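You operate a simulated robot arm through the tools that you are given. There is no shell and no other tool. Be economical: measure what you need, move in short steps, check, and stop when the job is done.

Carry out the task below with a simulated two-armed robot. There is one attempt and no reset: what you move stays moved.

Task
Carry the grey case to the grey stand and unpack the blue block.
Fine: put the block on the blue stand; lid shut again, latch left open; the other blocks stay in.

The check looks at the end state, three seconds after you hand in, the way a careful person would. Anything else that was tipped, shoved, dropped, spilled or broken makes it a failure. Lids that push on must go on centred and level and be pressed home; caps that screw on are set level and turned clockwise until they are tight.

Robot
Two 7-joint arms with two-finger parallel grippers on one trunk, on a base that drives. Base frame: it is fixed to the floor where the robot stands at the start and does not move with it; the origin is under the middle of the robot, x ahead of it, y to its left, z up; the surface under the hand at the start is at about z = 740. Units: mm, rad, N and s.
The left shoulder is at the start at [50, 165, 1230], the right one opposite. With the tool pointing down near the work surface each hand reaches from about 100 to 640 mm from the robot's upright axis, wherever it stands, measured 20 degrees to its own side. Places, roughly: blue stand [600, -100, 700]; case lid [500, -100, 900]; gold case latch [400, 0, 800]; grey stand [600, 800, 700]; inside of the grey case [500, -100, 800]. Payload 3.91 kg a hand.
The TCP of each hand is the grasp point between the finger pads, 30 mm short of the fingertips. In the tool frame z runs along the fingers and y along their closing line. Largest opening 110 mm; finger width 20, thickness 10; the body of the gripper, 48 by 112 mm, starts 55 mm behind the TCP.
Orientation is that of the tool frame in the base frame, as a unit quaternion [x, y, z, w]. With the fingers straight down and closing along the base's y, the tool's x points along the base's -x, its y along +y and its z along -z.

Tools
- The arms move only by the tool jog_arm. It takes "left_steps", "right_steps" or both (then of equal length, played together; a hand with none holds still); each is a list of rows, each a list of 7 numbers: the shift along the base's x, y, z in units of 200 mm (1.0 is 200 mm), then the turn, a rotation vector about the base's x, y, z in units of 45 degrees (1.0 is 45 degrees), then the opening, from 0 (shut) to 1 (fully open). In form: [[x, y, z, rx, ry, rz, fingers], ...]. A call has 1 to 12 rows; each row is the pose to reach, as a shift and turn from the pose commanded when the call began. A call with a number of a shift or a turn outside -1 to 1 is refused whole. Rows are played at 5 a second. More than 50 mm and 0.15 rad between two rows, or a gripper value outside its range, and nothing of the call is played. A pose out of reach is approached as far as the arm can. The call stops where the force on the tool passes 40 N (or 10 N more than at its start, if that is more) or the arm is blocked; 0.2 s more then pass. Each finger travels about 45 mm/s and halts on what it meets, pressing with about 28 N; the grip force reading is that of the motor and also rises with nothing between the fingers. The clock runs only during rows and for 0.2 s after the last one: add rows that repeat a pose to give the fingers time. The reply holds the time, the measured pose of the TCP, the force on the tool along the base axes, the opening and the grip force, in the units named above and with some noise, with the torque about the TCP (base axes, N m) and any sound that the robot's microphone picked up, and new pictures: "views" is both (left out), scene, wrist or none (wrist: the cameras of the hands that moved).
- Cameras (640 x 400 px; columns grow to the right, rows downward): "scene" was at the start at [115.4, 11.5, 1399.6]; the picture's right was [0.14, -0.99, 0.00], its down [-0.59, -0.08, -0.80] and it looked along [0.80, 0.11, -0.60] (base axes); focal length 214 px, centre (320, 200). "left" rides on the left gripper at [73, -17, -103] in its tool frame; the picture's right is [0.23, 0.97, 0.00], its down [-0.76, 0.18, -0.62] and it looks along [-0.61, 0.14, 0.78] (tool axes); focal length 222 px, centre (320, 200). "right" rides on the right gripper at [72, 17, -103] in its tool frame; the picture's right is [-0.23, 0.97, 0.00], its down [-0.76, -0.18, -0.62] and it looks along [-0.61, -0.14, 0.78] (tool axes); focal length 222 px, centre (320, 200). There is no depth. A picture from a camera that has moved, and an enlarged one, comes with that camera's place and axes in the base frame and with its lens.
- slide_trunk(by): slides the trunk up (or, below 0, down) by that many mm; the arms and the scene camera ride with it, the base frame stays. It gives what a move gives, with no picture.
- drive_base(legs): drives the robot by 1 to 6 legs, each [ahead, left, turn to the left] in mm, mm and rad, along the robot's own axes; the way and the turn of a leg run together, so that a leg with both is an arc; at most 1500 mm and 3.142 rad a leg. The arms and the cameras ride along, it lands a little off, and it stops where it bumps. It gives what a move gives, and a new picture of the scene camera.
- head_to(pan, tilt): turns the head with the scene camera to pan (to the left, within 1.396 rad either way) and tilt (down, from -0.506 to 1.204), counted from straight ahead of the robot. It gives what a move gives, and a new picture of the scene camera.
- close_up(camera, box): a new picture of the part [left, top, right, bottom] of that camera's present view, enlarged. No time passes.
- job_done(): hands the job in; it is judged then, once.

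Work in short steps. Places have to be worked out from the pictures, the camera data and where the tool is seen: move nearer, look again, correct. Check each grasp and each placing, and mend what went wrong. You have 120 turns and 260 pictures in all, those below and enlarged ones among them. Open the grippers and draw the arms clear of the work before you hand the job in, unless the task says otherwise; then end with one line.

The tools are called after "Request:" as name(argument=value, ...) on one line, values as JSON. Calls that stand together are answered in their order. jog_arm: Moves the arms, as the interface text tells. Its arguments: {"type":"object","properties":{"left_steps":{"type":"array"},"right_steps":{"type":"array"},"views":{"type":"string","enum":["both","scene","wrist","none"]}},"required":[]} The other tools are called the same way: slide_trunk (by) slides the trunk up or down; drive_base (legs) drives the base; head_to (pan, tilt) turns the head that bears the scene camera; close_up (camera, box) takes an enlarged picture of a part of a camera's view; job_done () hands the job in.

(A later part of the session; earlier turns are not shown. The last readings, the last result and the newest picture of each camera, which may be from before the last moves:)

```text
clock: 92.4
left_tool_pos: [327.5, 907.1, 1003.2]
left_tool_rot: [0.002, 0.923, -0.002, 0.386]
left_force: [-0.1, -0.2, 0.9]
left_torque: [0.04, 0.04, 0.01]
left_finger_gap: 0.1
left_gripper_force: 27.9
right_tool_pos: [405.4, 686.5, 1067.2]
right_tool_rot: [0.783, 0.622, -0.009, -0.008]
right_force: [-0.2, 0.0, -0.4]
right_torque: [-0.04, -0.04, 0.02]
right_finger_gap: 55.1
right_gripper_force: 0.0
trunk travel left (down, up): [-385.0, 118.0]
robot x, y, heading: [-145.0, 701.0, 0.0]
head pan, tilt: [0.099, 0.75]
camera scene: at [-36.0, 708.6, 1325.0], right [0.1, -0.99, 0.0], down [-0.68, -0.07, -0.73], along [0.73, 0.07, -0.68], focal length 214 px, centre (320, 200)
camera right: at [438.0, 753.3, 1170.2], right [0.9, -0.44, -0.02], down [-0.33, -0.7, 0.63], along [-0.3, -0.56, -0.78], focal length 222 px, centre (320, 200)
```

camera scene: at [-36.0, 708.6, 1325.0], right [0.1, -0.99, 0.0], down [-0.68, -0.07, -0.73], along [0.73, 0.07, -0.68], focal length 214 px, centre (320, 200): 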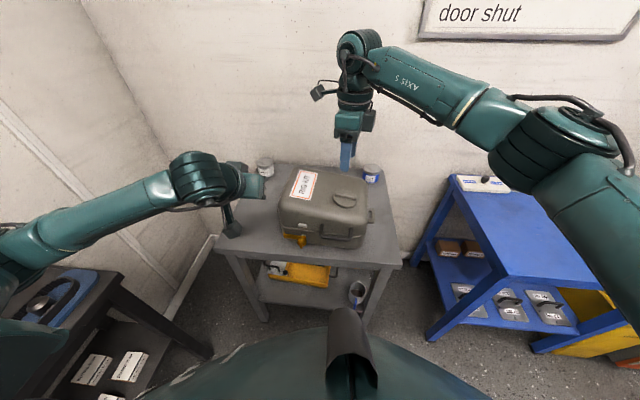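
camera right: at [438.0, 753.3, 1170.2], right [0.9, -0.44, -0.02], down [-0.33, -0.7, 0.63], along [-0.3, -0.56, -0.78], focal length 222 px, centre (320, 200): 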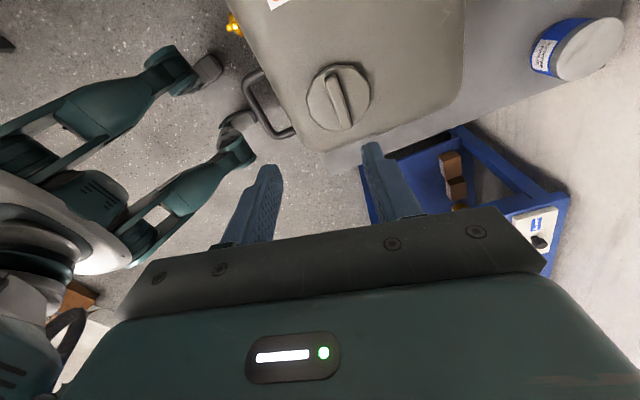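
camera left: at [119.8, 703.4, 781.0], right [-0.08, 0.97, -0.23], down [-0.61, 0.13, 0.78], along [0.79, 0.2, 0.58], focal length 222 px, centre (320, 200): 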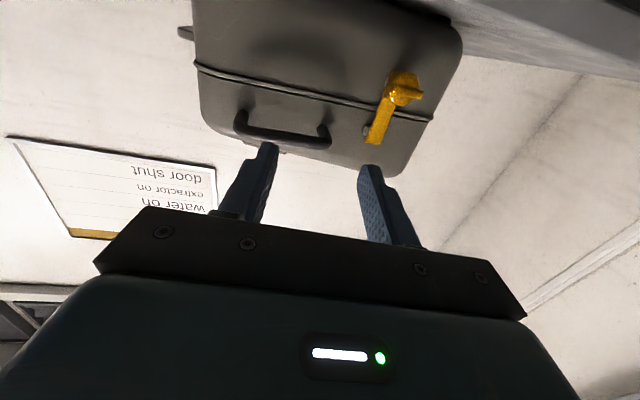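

Yaw of -103° is reached and the knob bar lies across the fingers. I'll descend to z ≈ 985 and refine.

Request:
jog_arm(right_steps=[[0.02, 0, -0.14, 0, 0, 0, 0.5], [0.04, 0, -0.28, 0, 0, 0, 0.5], [0.04, 0, -0.41, 0, 0, 0, 0.5]], views="wrist")

Request:
close_up(camera="scene", box=[260, 140, 420, 260])

```text
clock: 93.2
left_tool_pos: [329.3, 906.0, 1002.6]
left_tool_rot: [0.0, 0.922, -0.001, 0.386]
left_force: [-0.9, 0.6, 0.3]
left_torque: [0.06, 0.0, 0.01]
left_finger_gap: 0.0
left_gripper_force: 27.8
right_tool_pos: [411.6, 686.7, 985.3]
right_tool_rot: [0.783, 0.622, -0.01, -0.008]
right_force: [0.1, 0.6, -0.4]
right_torque: [0.0, -0.01, 0.0]
right_finger_gap: 55.0
right_gripper_force: 0.1
trunk travel left (down, up): [-385.0, 118.0]
robot x, y, heading: [-149.5, 701.7, -0.0]
head pan, tilt: [0.099, 0.75]
camera right: at [445.8, 752.3, 1087.8], right [0.9, -0.44, -0.02], down [-0.33, -0.7, 0.63], along [-0.29, -0.56, -0.78], focal length 222 px, centre (320, 200)
```

right: 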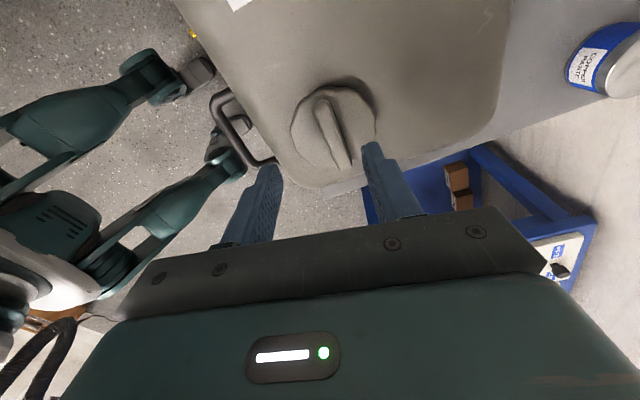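

```text
3.33 times, centred on (340, 200) of scene
camera zoom: at [-35.9, 708.4, 1325.0], right [0.1, -0.99, 0.0], down [-0.68, -0.07, -0.73], along [0.73, 0.07, -0.68], focal length 715 px, centre (253, 200)
```

zoom: 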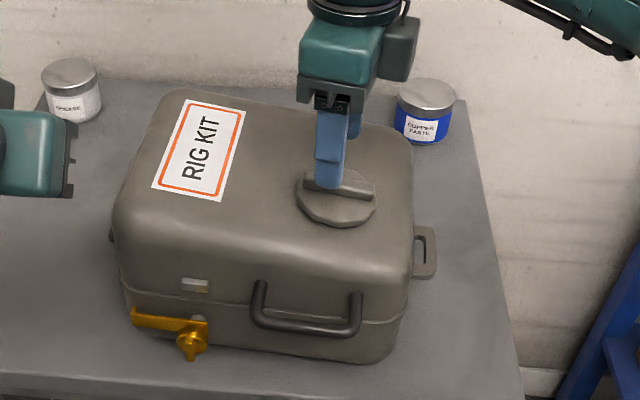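

Combining both views puts the bar centre at about (419, 685, 920). I'll shift and descend to just above it.

Request:
jog_arm(right_steps=[[0.037, 0, 0, 0, 0, 0, 0.45], [0.037, 0, -0.1, 0, 0, 0, 0.45], [0.037, 0, -0.15, 0, 0, 0, 0.45]], views="wrist")

Request:
close_up(camera="scene", box=[300, 160, 380, 220])

Request:
close_up(camera="right", box=[220, 60, 460, 220])

```text
clock: 94.0
left_tool_pos: [328.6, 905.1, 1001.7]
left_tool_rot: [-0.001, 0.923, 0.0, 0.385]
left_force: [0.1, 0.0, -0.3]
left_torque: [0.0, 0.02, -0.01]
left_finger_gap: 0.0
left_gripper_force: 27.9
right_tool_pos: [417.9, 684.7, 955.3]
right_tool_rot: [0.783, 0.622, -0.01, -0.008]
right_force: [-0.6, -0.6, 0.0]
right_torque: [0.02, 0.0, -0.02]
right_finger_gap: 49.3
right_gripper_force: 0.0
trunk travel left (down, up): [-385.0, 118.0]
robot x, y, heading: [-145.8, 698.6, -0.001]
head pan, tilt: [0.099, 0.75]
camera right: at [452.7, 752.2, 1058.3], right [0.9, -0.44, -0.02], down [-0.33, -0.7, 0.63], along [-0.29, -0.56, -0.78], focal length 222 px, centre (320, 200)
```

right: 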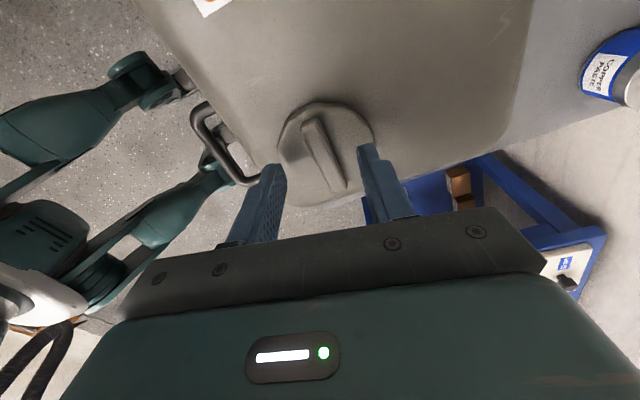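

```text
6.67 times, centred on (340, 190) of scene
camera zoom: at [-36.0, 708.5, 1325.0], right [0.1, -0.99, 0.0], down [-0.68, -0.07, -0.73], along [0.73, 0.07, -0.68], focal length 1430 px, centre (187, 267)
```

zoom: 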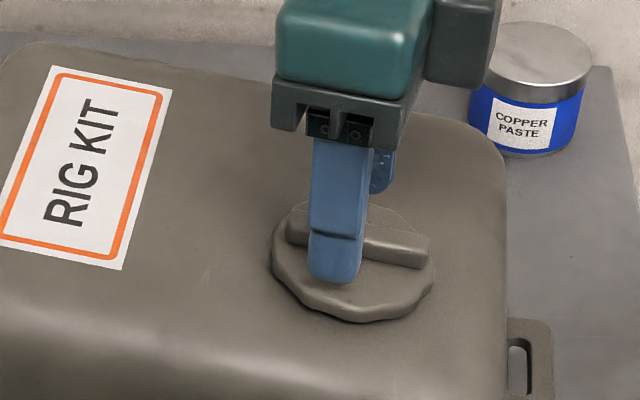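

```text
2.50 times, centred on (340, 140) of right
camera zoom: at [452.7, 752.2, 1058.3], right [0.9, -0.44, -0.02], down [-0.33, -0.7, 0.63], along [-0.29, -0.56, -0.78], focal length 555 px, centre (270, 350)
```

zoom: 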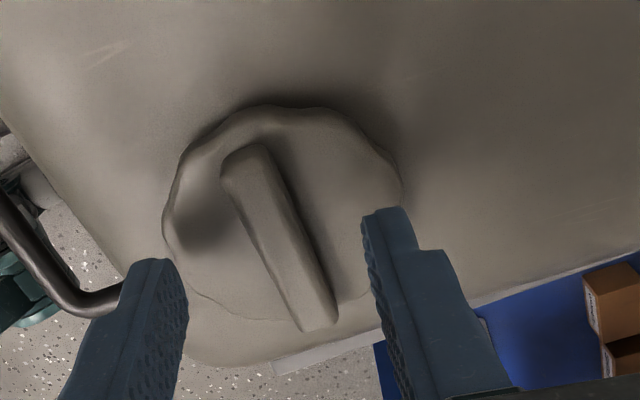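

The bar is between the fingers. I'll descend about 16 mm and close on it.

Request:
jog_arm(right_steps=[[0, 0, -0.04, 0, 0, 0.05, 0.45], [0, 0, -0.08, 0, 0, 0.08, 0.45], [0, 0, -0.08, 0, 0, 0.08, 0.2], [0, 0, -0.08, 0, 0, 0.08, 0], [0, 0, -0.08, 0, 0, 0.08, 0]], views="wrist")

Request:
close_up(camera="scene", box=[260, 140, 420, 260])

```text
clock: 95.2
left_tool_pos: [327.1, 905.6, 1003.2]
left_tool_rot: [0.0, 0.922, 0.0, 0.386]
left_force: [0.0, -0.8, -0.3]
left_torque: [0.02, -0.01, 0.0]
left_finger_gap: 0.3
left_gripper_force: 28.0
right_tool_pos: [419.6, 684.4, 944.5]
right_tool_rot: [0.763, 0.646, -0.006, -0.004]
right_force: [12.9, -5.5, 27.6]
right_torque: [0.07, -0.82, -0.01]
right_finger_gap: 16.9
right_gripper_force: 27.8
trunk travel left (down, up): [-385.0, 118.0]
robot x, y, heading: [-148.6, 702.5, -0.003]
head pan, tilt: [0.099, 0.75]
camera right: at [448.9, 752.5, 1047.0], right [0.92, -0.39, -0.01], down [-0.29, -0.72, 0.63], along [-0.25, -0.58, -0.78], focal length 222 px, centre (320, 200)
```

right: 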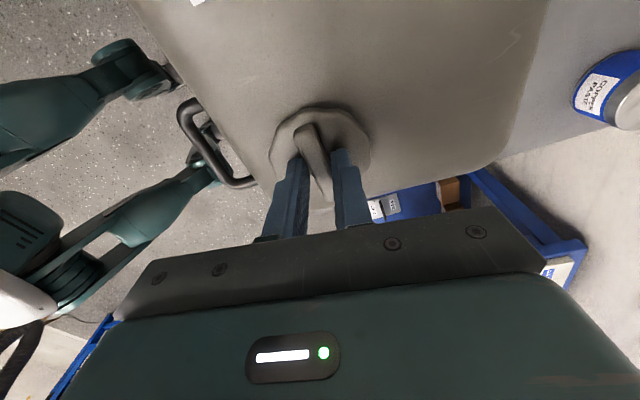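

```text
3.33 times, centred on (340, 200) of scene
camera zoom: at [-37.3, 707.8, 1325.4], right [0.1, -0.99, 0.0], down [-0.68, -0.07, -0.73], along [0.73, 0.07, -0.68], focal length 715 px, centre (253, 200)
```

zoom: 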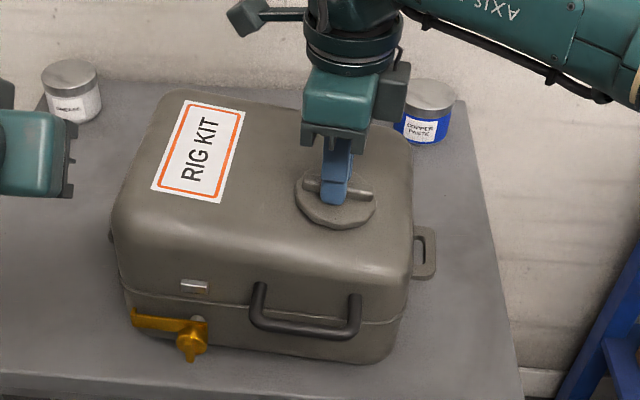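

The bar is held at 16.9 mm. I'll lift the knob 15 mm with a slight tilt and see how the lid moves.

Request:
jog_arm(right_steps=[[0, 0, 0.04, 0, 0, 0, 0], [0, 0, 0.06, 0, 0.03, 0, 0], [0, 0, 0.08, 0, 0.07, 0, 0], [0.0, 0, 0.1, 0, 0.1, 0, 0], [0.0, 0, 0.12, 0, 0.13, 0, 0]], views="none")

Request:
close_up(camera="scene", box=[260, 140, 420, 260])

```text
clock: 96.4
left_tool_pos: [328.9, 906.9, 1001.2]
left_tool_rot: [0.001, 0.923, -0.001, 0.386]
left_force: [-0.2, -0.5, -0.5]
left_torque: [0.02, 0.02, 0.01]
left_finger_gap: 0.3
left_gripper_force: 27.7
right_tool_pos: [417.7, 685.6, 962.8]
right_tool_rot: [0.761, 0.645, -0.05, -0.041]
right_force: [2.7, 0.6, -0.5]
right_torque: [0.8, -0.08, -0.1]
right_finger_gap: 13.7
right_gripper_force: 28.4
trunk travel left (down, up): [-385.0, 118.0]
robot x, y, heading: [-149.6, 704.8, 0.001]
head pan, tilt: [0.099, 0.75]
```

```text
3.33 times, centred on (340, 200) of scene
camera zoom: at [-35.4, 708.5, 1324.9], right [0.1, -0.99, 0.0], down [-0.68, -0.07, -0.73], along [0.73, 0.07, -0.68], focal length 715 px, centre (253, 200)
```

zoom: 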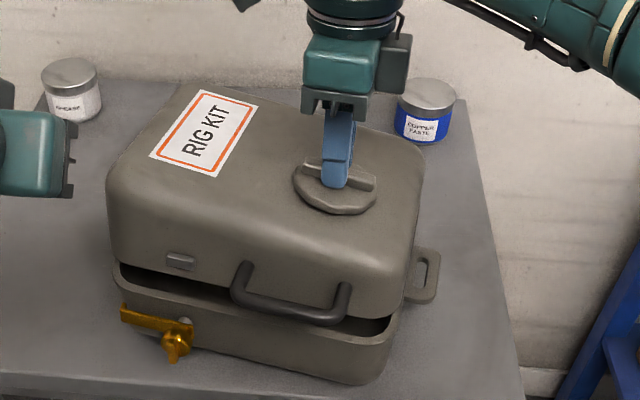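

The lid hinges at the far side, but the case slid about 15 mm toward the robot because I didn't follow the arc. I'll follow it properly now, tilting with the lid to about 22° and nudging the case back.

Request:
jog_arm(right_steps=[[0.055, -0.008, 0.045, 0.015, 0.09, 0, 0], [0.11, -0.016, 0.0875, 0.03, 0.175, 0, 0], [0.17, -0.028, 0.12, 0.043, 0.255, 0, 0], [0.23, -0.036, 0.153, 0.056, 0.333, 0, 0]], views="none")

Request:
close_up(camera="scene", box=[260, 140, 420, 260])

```text
clock: 97.4
left_tool_pos: [328.4, 905.1, 1002.3]
left_tool_rot: [0.0, 0.922, -0.001, 0.387]
left_force: [0.4, 0.4, 0.0]
left_torque: [-0.02, -0.02, 0.02]
left_finger_gap: 0.0
left_gripper_force: 28.2
right_tool_pos: [414.1, 661.8, 994.4]
right_tool_rot: [0.748, 0.635, -0.134, -0.141]
right_force: [1.9, 0.8, -0.3]
right_torque: [0.7, -0.45, -0.33]
right_finger_gap: 14.0
right_gripper_force: 28.1
right hand out of reach, approached as far as the arm can: row 2, 3, 4
trunk travel left (down, up): [-385.0, 118.0]
robot x, y, heading: [-150.1, 699.8, 0.004]
head pan, tilt: [0.099, 0.75]
```

```text
3.33 times, centred on (340, 200) of scene
camera zoom: at [-35.5, 708.2, 1324.9], right [0.1, -0.99, 0.0], down [-0.68, -0.07, -0.73], along [0.73, 0.07, -0.68], focal length 715 px, centre (253, 200)
```

zoom: 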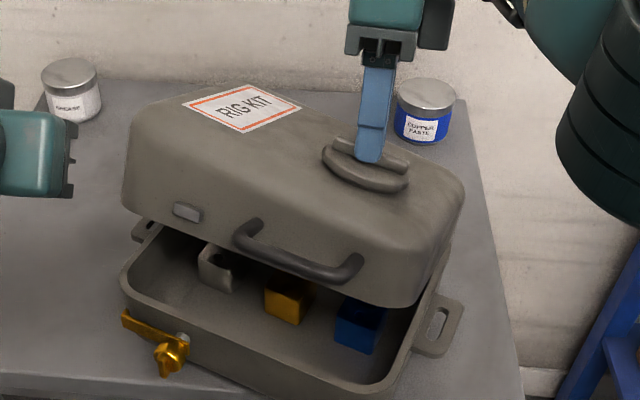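

The arm ran out of reach and the case turned and crept toward the front edge. I'll keep hold of the lid and drive the base forward 80 mm, which pushes lid and case back onto the stand as one and restores reach.

Request:
drive_base(legs=[[80, 0, 0]])

Request:
close_up(camera="scene", box=[240, 130, 440, 280])

```text
clock: 98.5
left_tool_pos: [406.8, 907.1, 1001.3]
left_tool_rot: [0.0, 0.922, -0.002, 0.387]
left_force: [0.3, 0.4, 0.5]
left_torque: [-0.03, -0.01, 0.04]
left_finger_gap: 0.0
left_gripper_force: 27.9
right_tool_pos: [493.7, 663.2, 994.0]
right_tool_rot: [0.746, 0.637, -0.133, -0.141]
right_force: [-2.9, 6.6, 3.0]
right_torque: [0.11, 0.22, 0.02]
right_finger_gap: 13.7
right_gripper_force: 28.5
trunk travel left (down, up): [-385.0, 118.0]
robot x, y, heading: [-70.1, 700.2, 0.004]
head pan, tilt: [0.099, 0.75]
camera scene: at [43.2, 709.5, 1325.0], right [0.1, -0.99, 0.0], down [-0.68, -0.07, -0.73], along [0.73, 0.07, -0.68], focal length 214 px, centre (320, 200)
```

scene: 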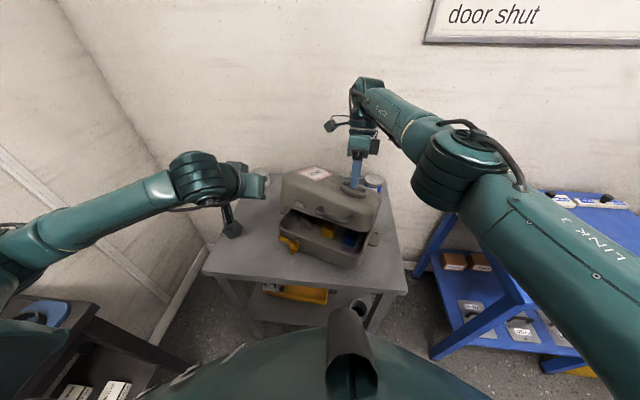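

```text
2.67 times, centred on (340, 205) of scene
camera zoom: at [43.2, 709.5, 1325.0], right [0.1, -0.99, 0.0], down [-0.68, -0.07, -0.73], along [0.73, 0.07, -0.68], focal length 572 px, centre (267, 187)
```

zoom: 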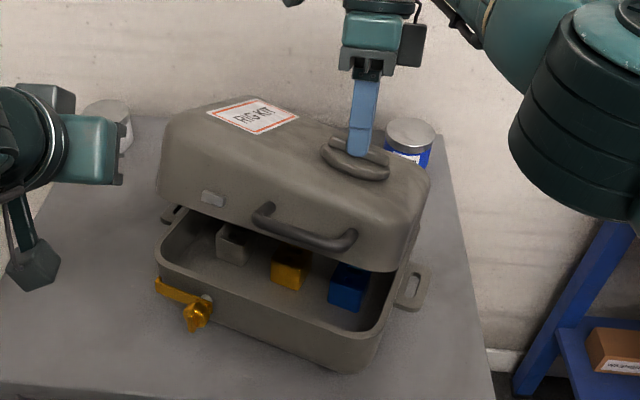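

The case is safely back (near corner x ≈ 375) with a yaw of about -21°, the lid is at roughly 23°, and a gold and a blue block are visible inside. I'll bring the left hand's closed fingers in front of the gap, left of the catch, to take over the lift.

Request:
jog_arm(left_steps=[[-0.1, -0.1, -0.05, 0, 0, 0, 0], [-0.165, -0.25, -0.12, 0, 0, 0, 0], [-0.165, -0.41, -0.24, 0, 0, 0, 0]], views="both")

Request:
close_up(camera="scene", box=[240, 130, 440, 280])

```text
clock: 99.3
left_tool_pos: [373.6, 824.6, 953.1]
left_tool_rot: [-0.001, 0.922, 0.0, 0.387]
left_force: [-0.5, 0.2, 0.3]
left_torque: [-0.03, 0.04, 0.01]
left_finger_gap: 0.3
left_gripper_force: 27.9
right_tool_pos: [493.8, 664.2, 993.8]
right_tool_rot: [0.746, 0.637, -0.132, -0.141]
right_force: [-3.0, 6.5, 1.6]
right_torque: [0.06, 0.31, 0.02]
right_finger_gap: 13.8
right_gripper_force: 28.2
trunk travel left (down, up): [-385.0, 118.0]
robot x, y, heading: [-66.8, 703.0, 0.007]
head pan, tilt: [0.099, 0.75]
camera scene: at [43.0, 709.2, 1325.1], right [0.1, -0.99, 0.0], down [-0.68, -0.07, -0.73], along [0.73, 0.07, -0.68], focal length 214 px, centre (320, 200)
camera left: at [247.0, 807.1, 974.8], right [-0.16, 0.97, -0.16], down [0.09, 0.18, 0.98], along [0.98, 0.14, -0.12], focal length 222 px, centre (320, 200)
```

scene: 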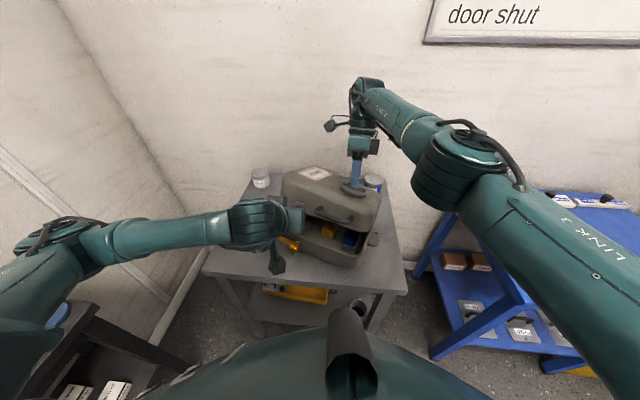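
left: 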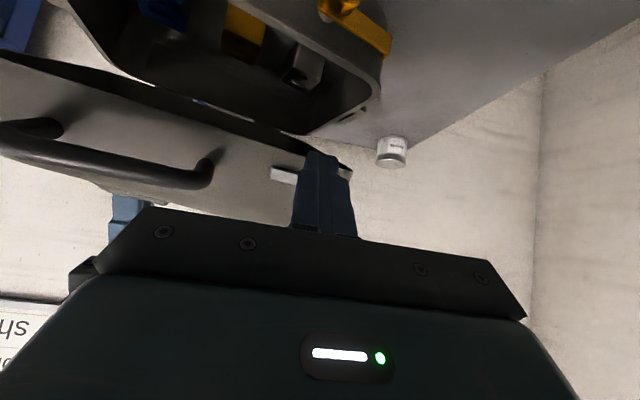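

```text
2.67 times, centred on (340, 205) of scene
camera zoom: at [43.0, 709.2, 1325.1], right [0.1, -0.99, 0.0], down [-0.68, -0.07, -0.73], along [0.73, 0.07, -0.68], focal length 572 px, centre (267, 187)
```

zoom: 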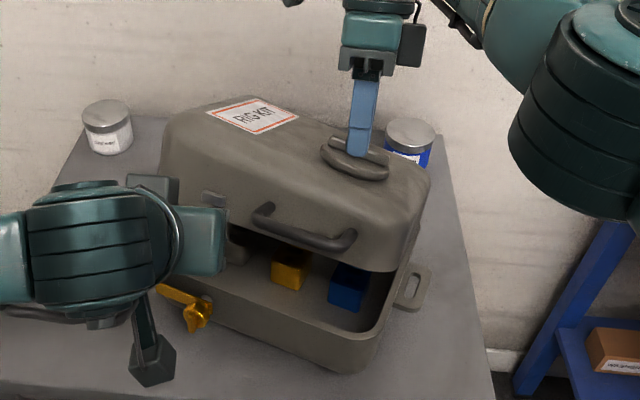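

The rim above the gap is at about (436, 809, 912). I'll shift right slightly and slide the fingertips in under it.

Request:
jog_arm(left_steps=[[0, -0.083, 0, 0, 0, 0, 0], [0.1, -0.083, -0.11, 0, 0, 0, 0], [0.19, -0.083, -0.21, 0, 0, 0, 0], [0.24, -0.083, -0.26, 0, 0, 0, 0]], views="wrist")

Request:
close_up(camera="left", box=[180, 60, 460, 235])

```text
clock: 100.3
left_tool_pos: [422.7, 810.4, 900.4]
left_tool_rot: [0.0, 0.923, 0.002, 0.384]
left_force: [-22.9, 23.1, 6.2]
left_torque: [-1.48, -0.95, -1.98]
left_finger_gap: 0.0
left_gripper_force: 27.9
right_tool_pos: [496.9, 655.5, 991.3]
right_tool_rot: [0.751, 0.632, -0.135, -0.135]
right_force: [21.6, -19.9, -14.6]
right_torque: [-1.17, -0.82, 0.37]
right_finger_gap: 14.2
right_gripper_force: 27.9
trunk travel left (down, up): [-385.0, 118.0]
robot x, y, heading: [-66.1, 701.4, 0.004]
head pan, tilt: [0.099, 0.75]
camera left: at [297.2, 792.2, 921.4], right [-0.16, 0.97, -0.16], down [0.09, 0.17, 0.98], along [0.98, 0.14, -0.12], focal length 222 px, centre (320, 200)
```

left: 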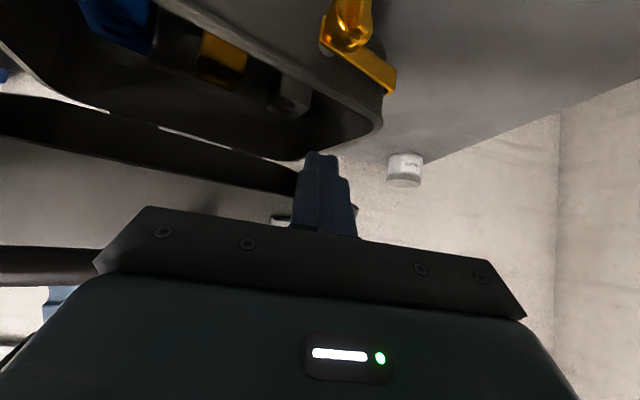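

```text
2.29 times, centred on (320, 148) of left
camera zoom: at [297.2, 792.2, 921.4], right [-0.16, 0.97, -0.16], down [0.09, 0.17, 0.98], along [0.98, 0.14, -0.12], focal length 508 px, centre (320, 320)
```

zoom: 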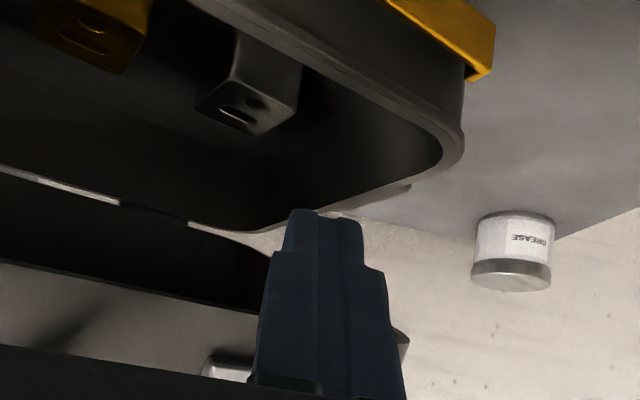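

The fingers hit the lid front just above its rim, which is nearer z ≈ 897. I'll back out, drop 25 mm, and go in again.

Request:
jog_arm(left_steps=[[-0.1, 0.0, 0.02, 0, 0, 0, 0], [-0.2, 0.0, 0, 0, 0, 0, 0], [-0.2, -0.02, -0.12, 0, 0, 0, 0], [-0.1, -0.02, -0.13, 0, 0, 0, 0], [0, -0.02, -0.14, 0, 0, 0, 0], [0.04, -0.02, -0.14, 0, 0, 0, 0]], views="wrist")

Request:
close_up(camera="left", box=[180, 60, 460, 235])

Request:
close_up(camera="scene", box=[240, 130, 440, 280])

```text
clock: 101.7
left_tool_pos: [429.6, 802.9, 873.8]
left_tool_rot: [0.002, 0.923, -0.001, 0.385]
left_force: [-12.6, 3.7, -3.9]
left_torque: [-0.15, -1.04, -0.9]
left_finger_gap: 0.0
left_gripper_force: 28.5
right_tool_pos: [494.1, 661.9, 995.3]
right_tool_rot: [0.748, 0.636, -0.131, -0.14]
right_force: [8.1, -5.0, 4.3]
right_torque: [0.6, -0.53, -0.27]
right_finger_gap: 13.7
right_gripper_force: 28.1
trunk travel left (down, up): [-385.0, 118.0]
robot x, y, heading: [-67.8, 698.0, 0.003]
head pan, tilt: [0.099, 0.75]
camera left: at [302.8, 786.3, 895.0], right [-0.16, 0.97, -0.16], down [0.09, 0.18, 0.98], along [0.98, 0.14, -0.12], focal length 222 px, centre (320, 200)
```

left: 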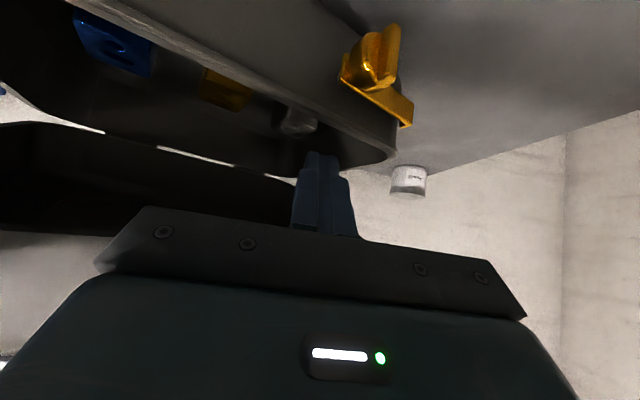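

```text
2.29 times, centred on (320, 148) of left
camera zoom: at [302.8, 786.3, 895.0], right [-0.16, 0.97, -0.16], down [0.09, 0.18, 0.98], along [0.98, 0.14, -0.12], focal length 508 px, centre (320, 320)
```

zoom: 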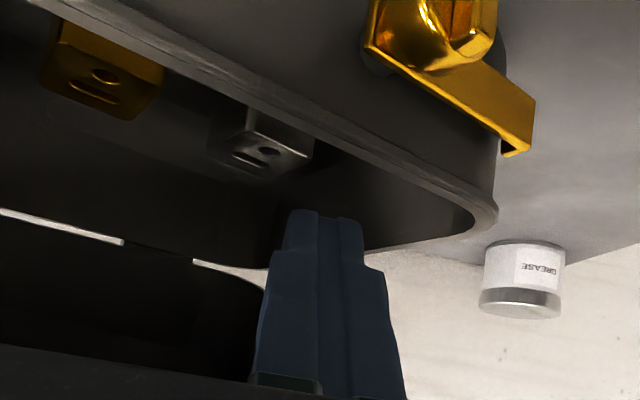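

```text
2.67 times, centred on (340, 205) of scene
camera zoom: at [42.8, 708.4, 1325.1], right [0.1, -0.99, 0.0], down [-0.68, -0.07, -0.73], along [0.73, 0.07, -0.68], focal length 572 px, centre (267, 187)
```

zoom: 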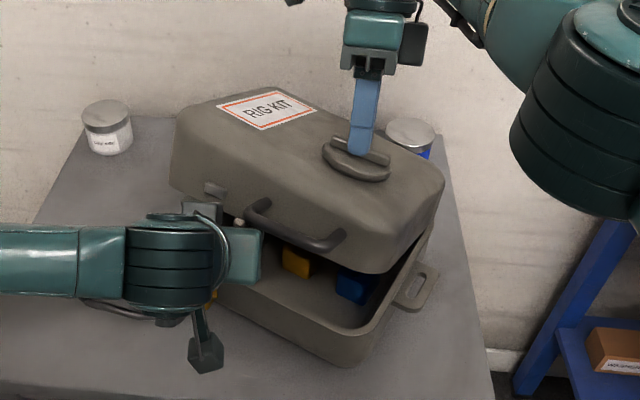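

The fingers are now in the opening beneath the lid rim, with some contact. I'll raise a few mm to see whether they engage the lid.

Request:
jog_arm(left_steps=[[-0.03, 0, 0.01, 0, 0, 0, 0], [-0.03, 0, 0.03, 0, 0, 0, 0], [-0.03, 0, 0.05, 0, 0, 0, 0]], views="none")

Request:
close_up(camera="left", box=[180, 60, 460, 235])

```text
clock: 102.5
left_tool_pos: [423.5, 804.9, 884.4]
left_tool_rot: [0.001, 0.923, 0.0, 0.385]
left_force: [-3.0, 6.3, -10.0]
left_torque: [0.09, -0.52, -0.42]
left_finger_gap: 0.0
left_gripper_force: 27.9
right_tool_pos: [493.2, 661.1, 996.5]
right_tool_rot: [0.747, 0.636, -0.133, -0.141]
right_force: [2.5, -13.3, 14.6]
right_torque: [0.05, -0.27, -0.07]
right_finger_gap: 13.7
right_gripper_force: 27.7
trunk travel left (down, up): [-385.0, 118.0]
robot x, y, heading: [-66.0, 700.9, 0.007]
head pan, tilt: [0.099, 0.75]
```

```text
2.29 times, centred on (320, 148) of left
camera zoom: at [297.6, 786.7, 904.9], right [-0.16, 0.97, -0.16], down [0.09, 0.18, 0.98], along [0.98, 0.14, -0.12], focal length 508 px, centre (320, 320)
```

zoom: 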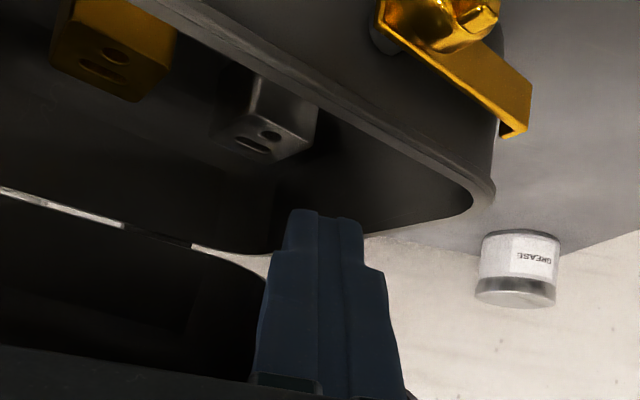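

The lid is resting on the left fingers (left reads -10 N down, right reads up). I'll release the knob with the right hand and clear it up and to the right.

Request:
jog_arm(right_steps=[[0, 0, 0, 0, 0, 0, 0.3], [0, 0, 0, 0, 0, 0, 0.6], [0, 0, 0, 0, 0, 0, 0.6], [0.02, 0, 0.1, 0, 0, 0, 0.6], [0.02, 0, 0.25, 0, 0, 0, 0.6], [-0.05, -0.1, 0.45, 0, -0.1, 0, 0.6], [-0.15, -0.25, 0.6, 0, -0.2, 0, 0.6], [-0.2, -0.45, 0.7, 0, -0.3, 0, 0.6]], views="scene")

Request:
close_up(camera="scene", box=[240, 130, 440, 280])

```text
clock: 104.3
left_tool_pos: [422.2, 804.2, 883.9]
left_tool_rot: [0.0, 0.922, -0.001, 0.386]
left_force: [-1.5, 0.1, -0.7]
left_torque: [0.05, -0.14, -0.06]
left_finger_gap: 0.1
left_gripper_force: 28.5
right_tool_pos: [454.2, 572.6, 1135.4]
right_tool_rot: [0.757, 0.649, -0.043, -0.066]
right_force: [1.0, 0.3, -0.1]
right_torque: [0.03, -0.05, 0.0]
right_finger_gap: 65.8
right_gripper_force: 0.0
right hand out of reach, approached as far as the arm can: row 4, 5
trunk travel left (down, up): [-385.0, 118.0]
robot x, y, heading: [-69.4, 702.8, -0.004]
head pan, tilt: [0.099, 0.75]
camera scene: at [42.8, 708.1, 1325.0], right [0.1, -0.99, 0.0], down [-0.68, -0.07, -0.73], along [0.73, 0.07, -0.68], focal length 214 px, centre (320, 200)
```

scene: 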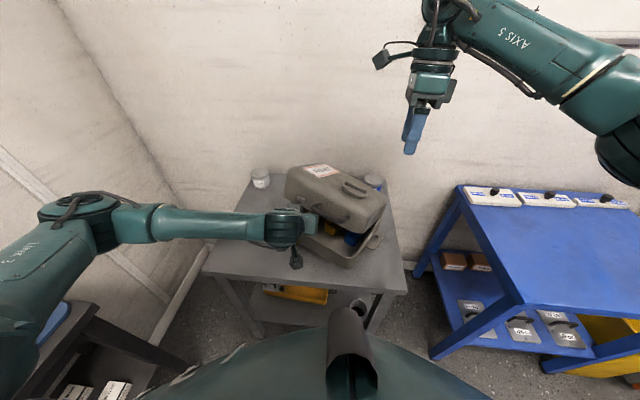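

```text
2.67 times, centred on (340, 205) of scene
camera zoom: at [42.8, 708.1, 1325.0], right [0.1, -0.99, 0.0], down [-0.68, -0.07, -0.73], along [0.73, 0.07, -0.68], focal length 572 px, centre (267, 187)
```

zoom: 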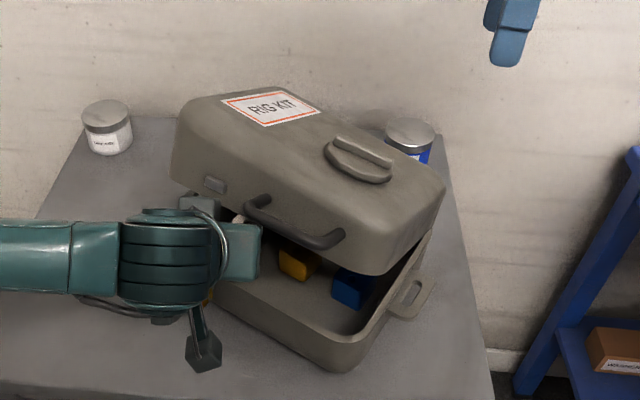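

The lid hangs easily on the fingers with very little load. I'll push it up along its arc with the left hand to about 60°.

Request:
jog_arm(left_steps=[[0.058, -0.034, 0.1, 0, 0, 0, 0], [0.138, -0.08, 0.205, 0, 0, 0, 0], [0.217, -0.125, 0.288, 0, 0, 0, 0], [0.317, -0.182, 0.365, 0, 0, 0, 0]], views="scene")

Request:
close_up(camera="scene", box=[240, 130, 440, 280])

```text
clock: 105.3
left_tool_pos: [487.5, 767.6, 957.7]
left_tool_rot: [0.0, 0.923, -0.001, 0.385]
left_force: [-1.0, 0.4, -0.3]
left_torque: [0.02, -0.06, -0.02]
left_finger_gap: 0.0
left_gripper_force: 28.5
right_tool_pos: [451.8, 573.5, 1134.5]
right_tool_rot: [0.757, 0.648, -0.044, -0.065]
right_force: [0.0, 0.5, -0.2]
right_torque: [0.01, -0.01, 0.02]
right_finger_gap: 65.8
right_gripper_force: 0.0
trunk travel left (down, up): [-385.0, 118.0]
robot x, y, heading: [-69.7, 698.7, 0.006]
head pan, tilt: [0.099, 0.75]
camera scene: at [43.4, 708.5, 1325.0], right [0.1, -0.99, 0.0], down [-0.68, -0.07, -0.73], along [0.73, 0.07, -0.68], focal length 214 px, centre (320, 200)
```

scene: 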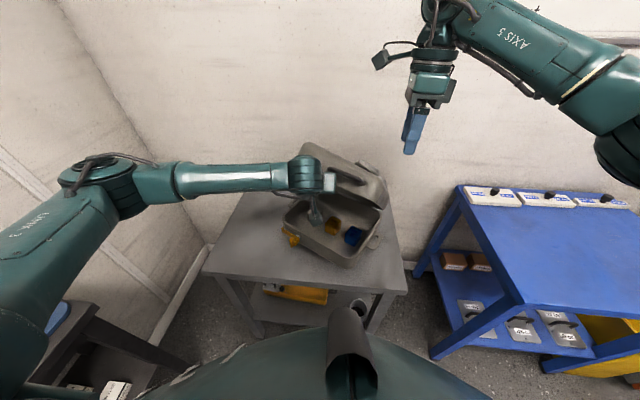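

```text
2.67 times, centred on (340, 205) of scene
camera zoom: at [43.4, 708.5, 1325.0], right [0.1, -0.99, 0.0], down [-0.68, -0.07, -0.73], along [0.73, 0.07, -0.68], focal length 572 px, centre (267, 187)
```

zoom: 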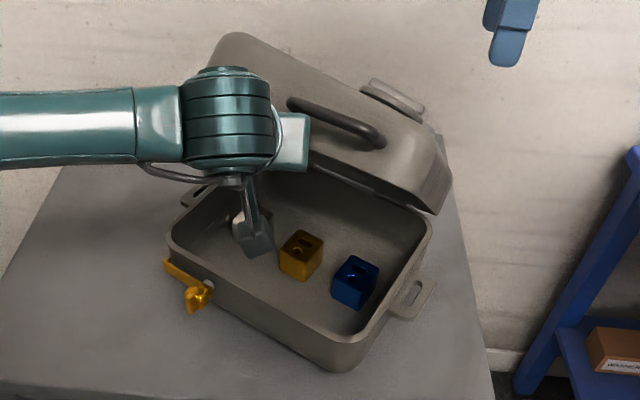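

Working well. I'll keep pushing to just past vertical.

Request:
jog_arm(left_steps=[[0.1, -0.06, 0.06, 0, 0, 0, 0], [0.21, -0.12, 0.1, 0, 0, 0, 0], [0.32, -0.185, 0.12, 0, 0, 0, 0], [0.435, -0.25, 0.135, 0, 0, 0, 0], [0.55, -0.32, 0.125, 0, 0, 0, 0]], views="scene")

Request:
close_up(camera="scene", box=[240, 110, 440, 260])

```text
clock: 106.5
left_tool_pos: [596.2, 703.0, 981.6]
left_tool_rot: [0.001, 0.923, 0.001, 0.385]
left_force: [-0.1, 0.6, 0.9]
left_torque: [0.03, 0.02, -0.03]
left_finger_gap: 0.0
left_gripper_force: 27.8
right_tool_pos: [455.0, 572.9, 1133.6]
right_tool_rot: [0.757, 0.649, -0.044, -0.066]
right_force: [-0.2, 0.8, 0.6]
right_torque: [0.0, -0.01, -0.01]
right_finger_gap: 65.9
right_gripper_force: 0.1
trunk travel left (down, up): [-385.0, 118.0]
robot x, y, heading: [-66.5, 701.5, 0.009]
head pan, tilt: [0.099, 0.75]
camera scene: at [43.4, 708.3, 1324.7], right [0.1, -0.99, 0.0], down [-0.68, -0.07, -0.73], along [0.73, 0.07, -0.68], focal length 214 px, centre (320, 200)
```

scene: 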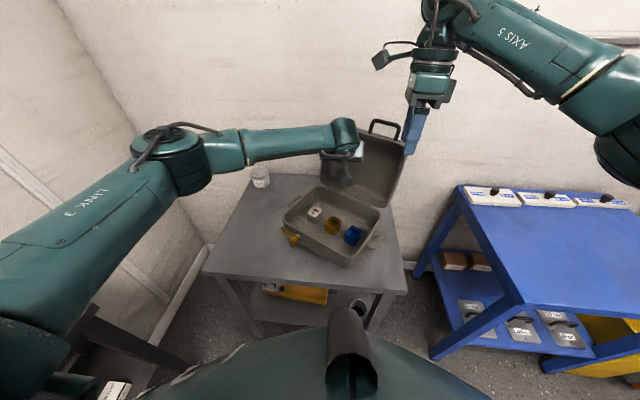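

```text
2.67 times, centred on (340, 185) of scene
camera zoom: at [43.4, 708.3, 1324.7], right [0.1, -0.99, 0.0], down [-0.68, -0.07, -0.73], along [0.73, 0.07, -0.68], focal length 572 px, centre (267, 240)
```

zoom: 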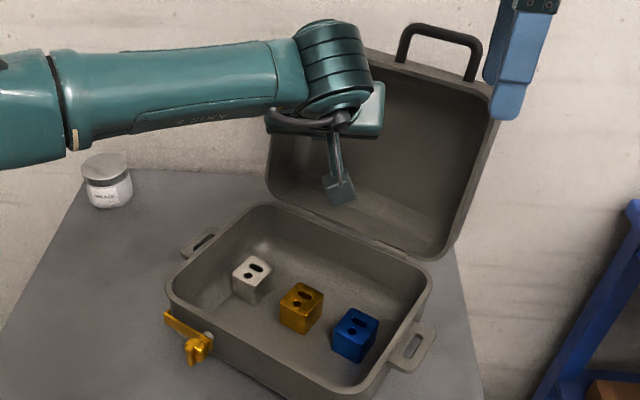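

The lid is just past vertical and the left hand feels no load. Blocks inside are silver, gold and blue. I'll withdraw the left hand and check the lid stays up.

Request:
jog_arm(left_steps=[[-0.1, 0.03, 0, 0, 0, 0, 0], [-0.25, 0.1, 0.05, 0, 0, 0, 0], [-0.45, 0.2, 0.1, 0, 0, 0, 0], [-0.65, 0.35, 0.1, 0, 0, 0, 0], [-0.85, 0.5, 0.1, 0, 0, 0, 0], [-0.95, 0.68, 0.1, 0, 0, 0, 0]], views="none")

Request:
close_up(camera="scene", box=[240, 110, 440, 260])

Request:
close_up(camera="right", box=[0, 0, 640, 400])

```text
clock: 107.9
left_tool_pos: [406.0, 839.7, 1002.8]
left_tool_rot: [-0.001, 0.922, -0.001, 0.386]
left_force: [0.2, 0.4, -0.3]
left_torque: [0.0, 0.02, 0.01]
left_finger_gap: 0.0
left_gripper_force: 27.7
right_tool_pos: [454.4, 574.3, 1133.5]
right_tool_rot: [0.756, 0.649, -0.044, -0.066]
right_force: [0.2, 0.0, 0.0]
right_torque: [-0.02, 0.02, 0.01]
right_finger_gap: 66.1
right_gripper_force: 0.1
trunk travel left (down, up): [-385.0, 118.0]
robot x, y, heading: [-69.2, 701.6, 0.005]
head pan, tilt: [0.099, 0.75]
```

```text
2.67 times, centred on (340, 185) of scene
camera zoom: at [42.9, 709.5, 1325.1], right [0.1, -0.99, 0.0], down [-0.68, -0.07, -0.73], along [0.73, 0.07, -0.68], focal length 572 px, centre (267, 240)
```

zoom: 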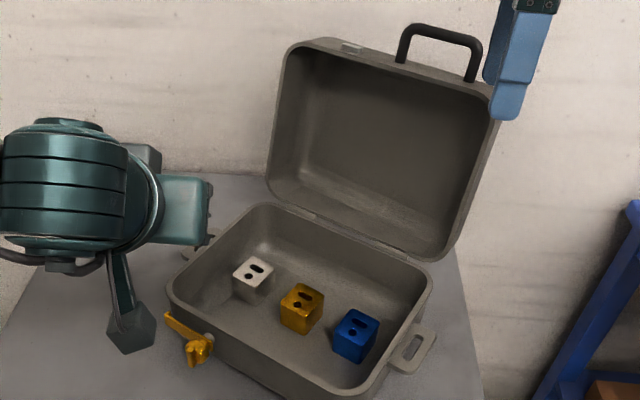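

```text
1.00 times, centred on (320, 200) of right (not enlarged: the box is as wide or as high as the picture)
camera zoom: at [495.7, 639.0, 1235.3], right [0.92, -0.37, -0.16], down [-0.2, -0.75, 0.63], along [-0.35, -0.55, -0.76], focal length 222 px, centre (320, 200)
```

zoom: 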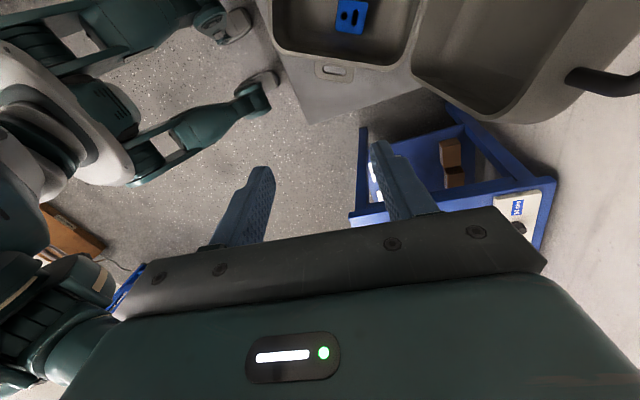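

The lid stays up by itself. The blue block is centred near (478, 645), about 38 mm wide, yaw about -30°. I'll level the right hand, turn it to close along the case's depth, and move above the block.

Request:
jog_arm(right_steps=[[0.03, 0.08, -0.05, -0.014, -0.05, -0.12, 0.6], [0.06, 0.16, -0.1, -0.027, -0.1, -0.24, 0.6], [0.09, 0.25, -0.2, -0.04, -0.15, -0.36, 0.6], [0.12, 0.355, -0.35, -0.054, -0.194, -0.49, 0.6], [0.12, 0.355, -0.55, -0.054, -0.194, -0.49, 0.6], [0.12, 0.355, -0.75, -0.054, -0.194, -0.49, 0.6]], views="wrist")

Request:
close_up(camera="scene", box=[300, 160, 400, 250])

```text
clock: 109.3
left_tool_pos: [407.0, 839.7, 1002.8]
left_tool_rot: [0.001, 0.923, -0.001, 0.386]
left_force: [0.6, 0.3, -0.5]
left_torque: [-0.03, -0.03, 0.03]
left_finger_gap: 0.1
left_gripper_force: 28.2
right_tool_pos: [477.1, 644.4, 985.0]
right_tool_rot: [0.869, 0.494, 0.013, -0.008]
right_force: [1.1, 0.5, 0.2]
right_torque: [-0.03, -0.03, -0.01]
right_finger_gap: 66.0
right_gripper_force: 0.1
trunk travel left (down, up): [-385.0, 118.0]
robot x, y, heading: [-67.5, 700.6, 0.004]
head pan, tilt: [0.099, 0.75]
camera right: at [526.5, 694.9, 1089.6], right [0.72, -0.69, -0.01], down [-0.55, -0.58, 0.6], along [-0.42, -0.43, -0.8], focal length 222 px, centre (320, 200)
```

right: 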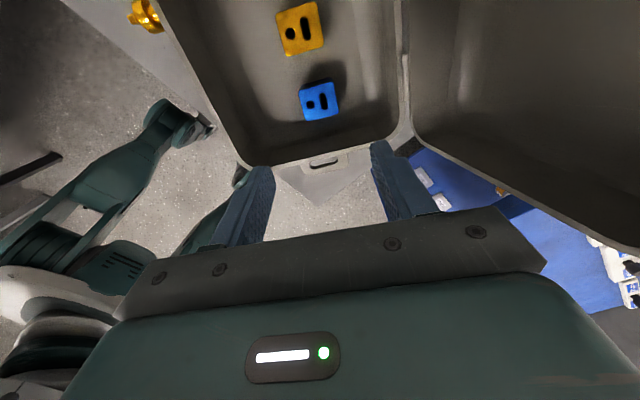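

```text
4.44 times, centred on (350, 205) of scene
camera zoom: at [43.5, 708.8, 1325.0], right [0.1, -0.99, 0.0], down [-0.68, -0.07, -0.73], along [0.73, 0.07, -0.68], focal length 953 px, centre (187, 178)
```

zoom: 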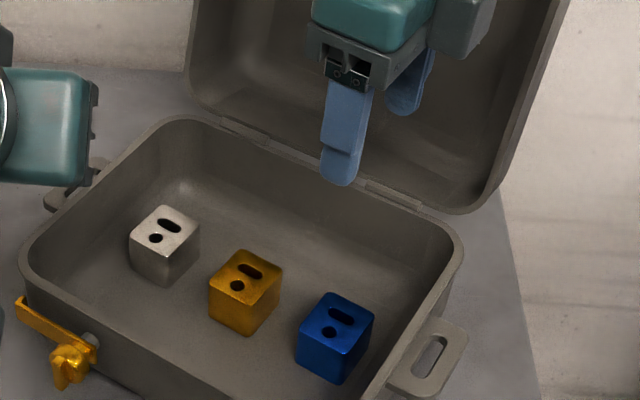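

The block is confirmed at about (478, 647). I'll descend to just above it and check clearances.

Request:
jog_arm(right_steps=[[0.005, 0.01, -0.2, 0, 0, 0, 0.55], [0.005, 0.01, -0.4, 0, 0, 0, 0.55], [0.005, 0.01, -0.6, 0, 0, 0, 0.55], [0.005, 0.01, -0.72, 0, 0, 0, 0.55]], views="wrist")

Request:
close_up(camera="scene", box=[300, 160, 400, 250])

```text
clock: 110.3
left_tool_pos: [406.4, 838.3, 1002.1]
left_tool_rot: [0.001, 0.923, -0.001, 0.386]
left_force: [-0.6, 0.2, -0.5]
left_torque: [0.04, 0.01, -0.03]
left_finger_gap: 0.0
left_gripper_force: 28.0
right_tool_pos: [478.0, 645.6, 840.1]
right_tool_rot: [0.869, 0.494, 0.013, -0.007]
right_force: [-0.3, -0.8, 0.5]
right_torque: [0.02, 0.01, 0.03]
right_finger_gap: 60.5
right_gripper_force: 0.0
trunk travel left (down, up): [-385.0, 118.0]
robot x, y, heading: [-66.3, 700.1, 0.001]
head pan, tilt: [0.099, 0.75]
camera right: at [526.8, 697.0, 945.1], right [0.72, -0.69, -0.01], down [-0.55, -0.58, 0.6], along [-0.42, -0.43, -0.8], focal length 222 px, centre (320, 200)
```

right: 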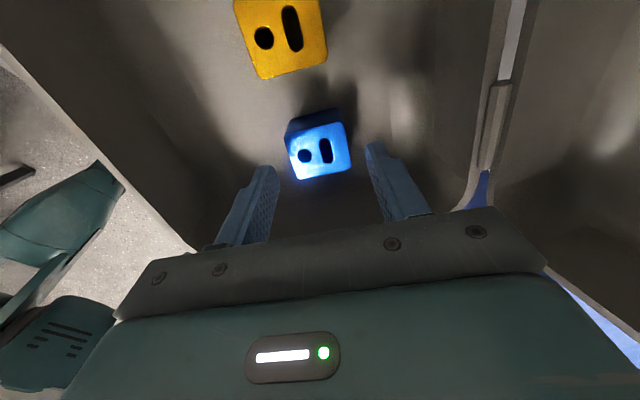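

```text
4.44 times, centred on (350, 205) of scene
camera zoom: at [43.3, 708.8, 1325.0], right [0.1, -0.99, 0.0], down [-0.68, -0.07, -0.73], along [0.73, 0.07, -0.68], focal length 953 px, centre (187, 178)
```

zoom: 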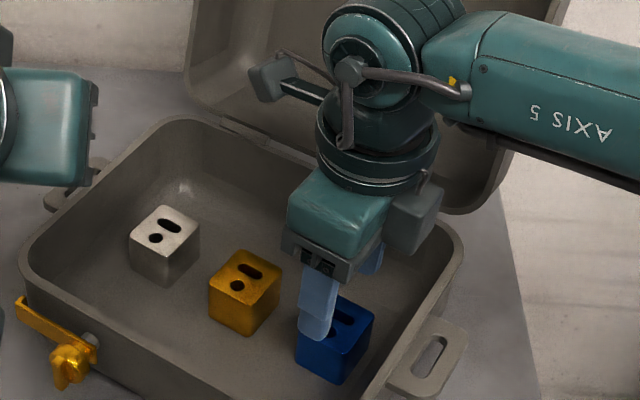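

The block is centred between the fingers. I'll descend the rest and close.

Request:
jog_arm(right_steps=[[0, 0.005, -0.12, 0, 0, 0, 0.55], [0, 0.005, -0.23, 0, 0, 0, 0.55], [0, 0.005, -0.23, 0, 0, 0, 0.4], [0, 0.005, -0.23, 0, 0, 0, 0.2], [0, 0.005, -0.23, 0, 0, 0, 0.2]], views="wrist")

Request:
close_up(camera="scene", box=[300, 160, 400, 250])

```text
clock: 111.5
left_tool_pos: [406.8, 839.4, 1002.5]
left_tool_rot: [0.0, 0.922, 0.0, 0.386]
left_force: [0.1, 0.2, 0.5]
left_torque: [0.02, 0.02, 0.02]
left_finger_gap: 0.0
left_gripper_force: 27.7
right_tool_pos: [479.8, 646.8, 794.8]
right_tool_rot: [0.868, 0.496, 0.014, -0.007]
right_force: [0.7, -0.1, -0.4]
right_torque: [0.03, 0.01, 0.0]
right_finger_gap: 45.7
right_gripper_force: 28.1
trunk travel left (down, up): [-385.0, 118.0]
robot x, y, heading: [-68.5, 701.1, 0.005]
head pan, tilt: [0.099, 0.75]
camera right: at [527.3, 698.0, 899.5], right [0.72, -0.69, -0.01], down [-0.55, -0.58, 0.6], along [-0.42, -0.43, -0.8], focal length 222 px, centre (320, 200)
```

right: 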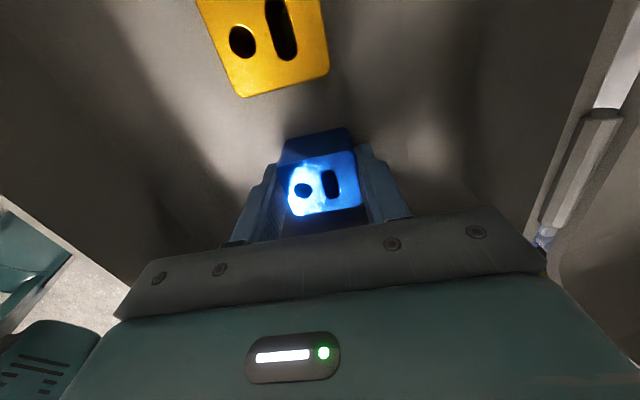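

```text
4.44 times, centred on (350, 205) of scene
camera zoom: at [43.4, 708.8, 1325.0], right [0.1, -0.99, 0.0], down [-0.68, -0.07, -0.73], along [0.73, 0.07, -0.68], focal length 953 px, centre (187, 178)
```

zoom: 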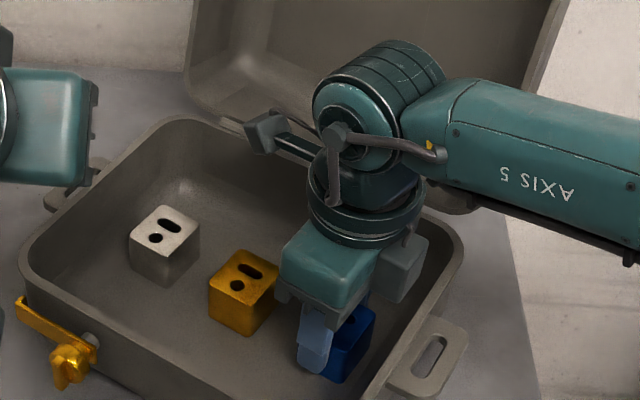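

The block is held at 45.7 mm and 28 N. I'll lift it straight up, clear of the walls.

Request:
jog_arm(right_steps=[[0, 0, 0.1, 0, 0, 0, 0.2], [0, 0, 0.25, 0, 0, 0, 0.2], [0, 0, 0.45, 0, 0, 0, 0.2], [0, 0, 0.65, 0, 0, 0, 0.2], [-0.02, 0, 0.85, 0, 0, 0, 0.2], [-0.05, -0.02, 1.0, 0, 0, 0, 0.2]], views="both")

```text
clock: 112.9
left_tool_pos: [405.7, 839.4, 1002.9]
left_tool_rot: [0.0, 0.922, -0.001, 0.386]
left_force: [-0.2, -0.7, 1.2]
left_torque: [0.02, 0.0, 0.0]
left_finger_gap: 0.0
left_gripper_force: 28.3
right_tool_pos: [468.4, 644.0, 995.5]
right_tool_rot: [0.869, 0.494, 0.013, -0.007]
right_force: [-0.5, 0.7, -1.1]
right_torque: [0.01, 0.0, 0.02]
right_finger_gap: 45.6
right_gripper_force: 28.0
trunk travel left (down, up): [-385.0, 118.0]
robot x, y, heading: [-69.5, 699.6, 0.002]
head pan, tilt: [0.099, 0.75]
camera scene: at [43.1, 708.7, 1325.0], right [0.1, -0.99, 0.0], down [-0.68, -0.07, -0.73], along [0.73, 0.07, -0.68], focal length 214 px, centre (320, 200)
camera right: at [517.7, 693.8, 1100.2], right [0.72, -0.69, -0.01], down [-0.55, -0.58, 0.6], along [-0.42, -0.43, -0.8], focal length 222 px, centre (320, 200)
```

scene: 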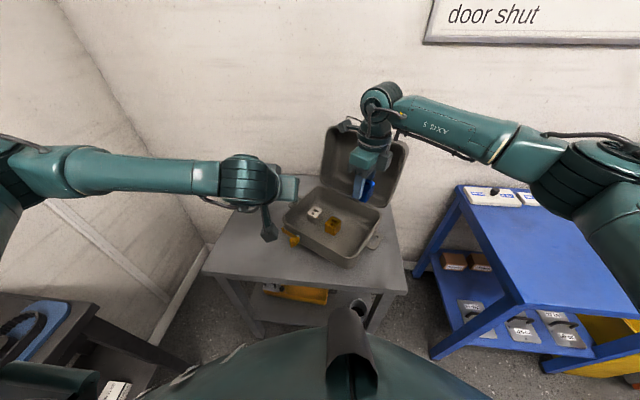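
right: 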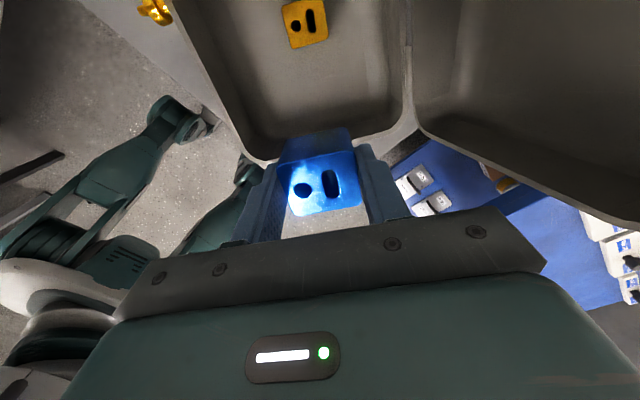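

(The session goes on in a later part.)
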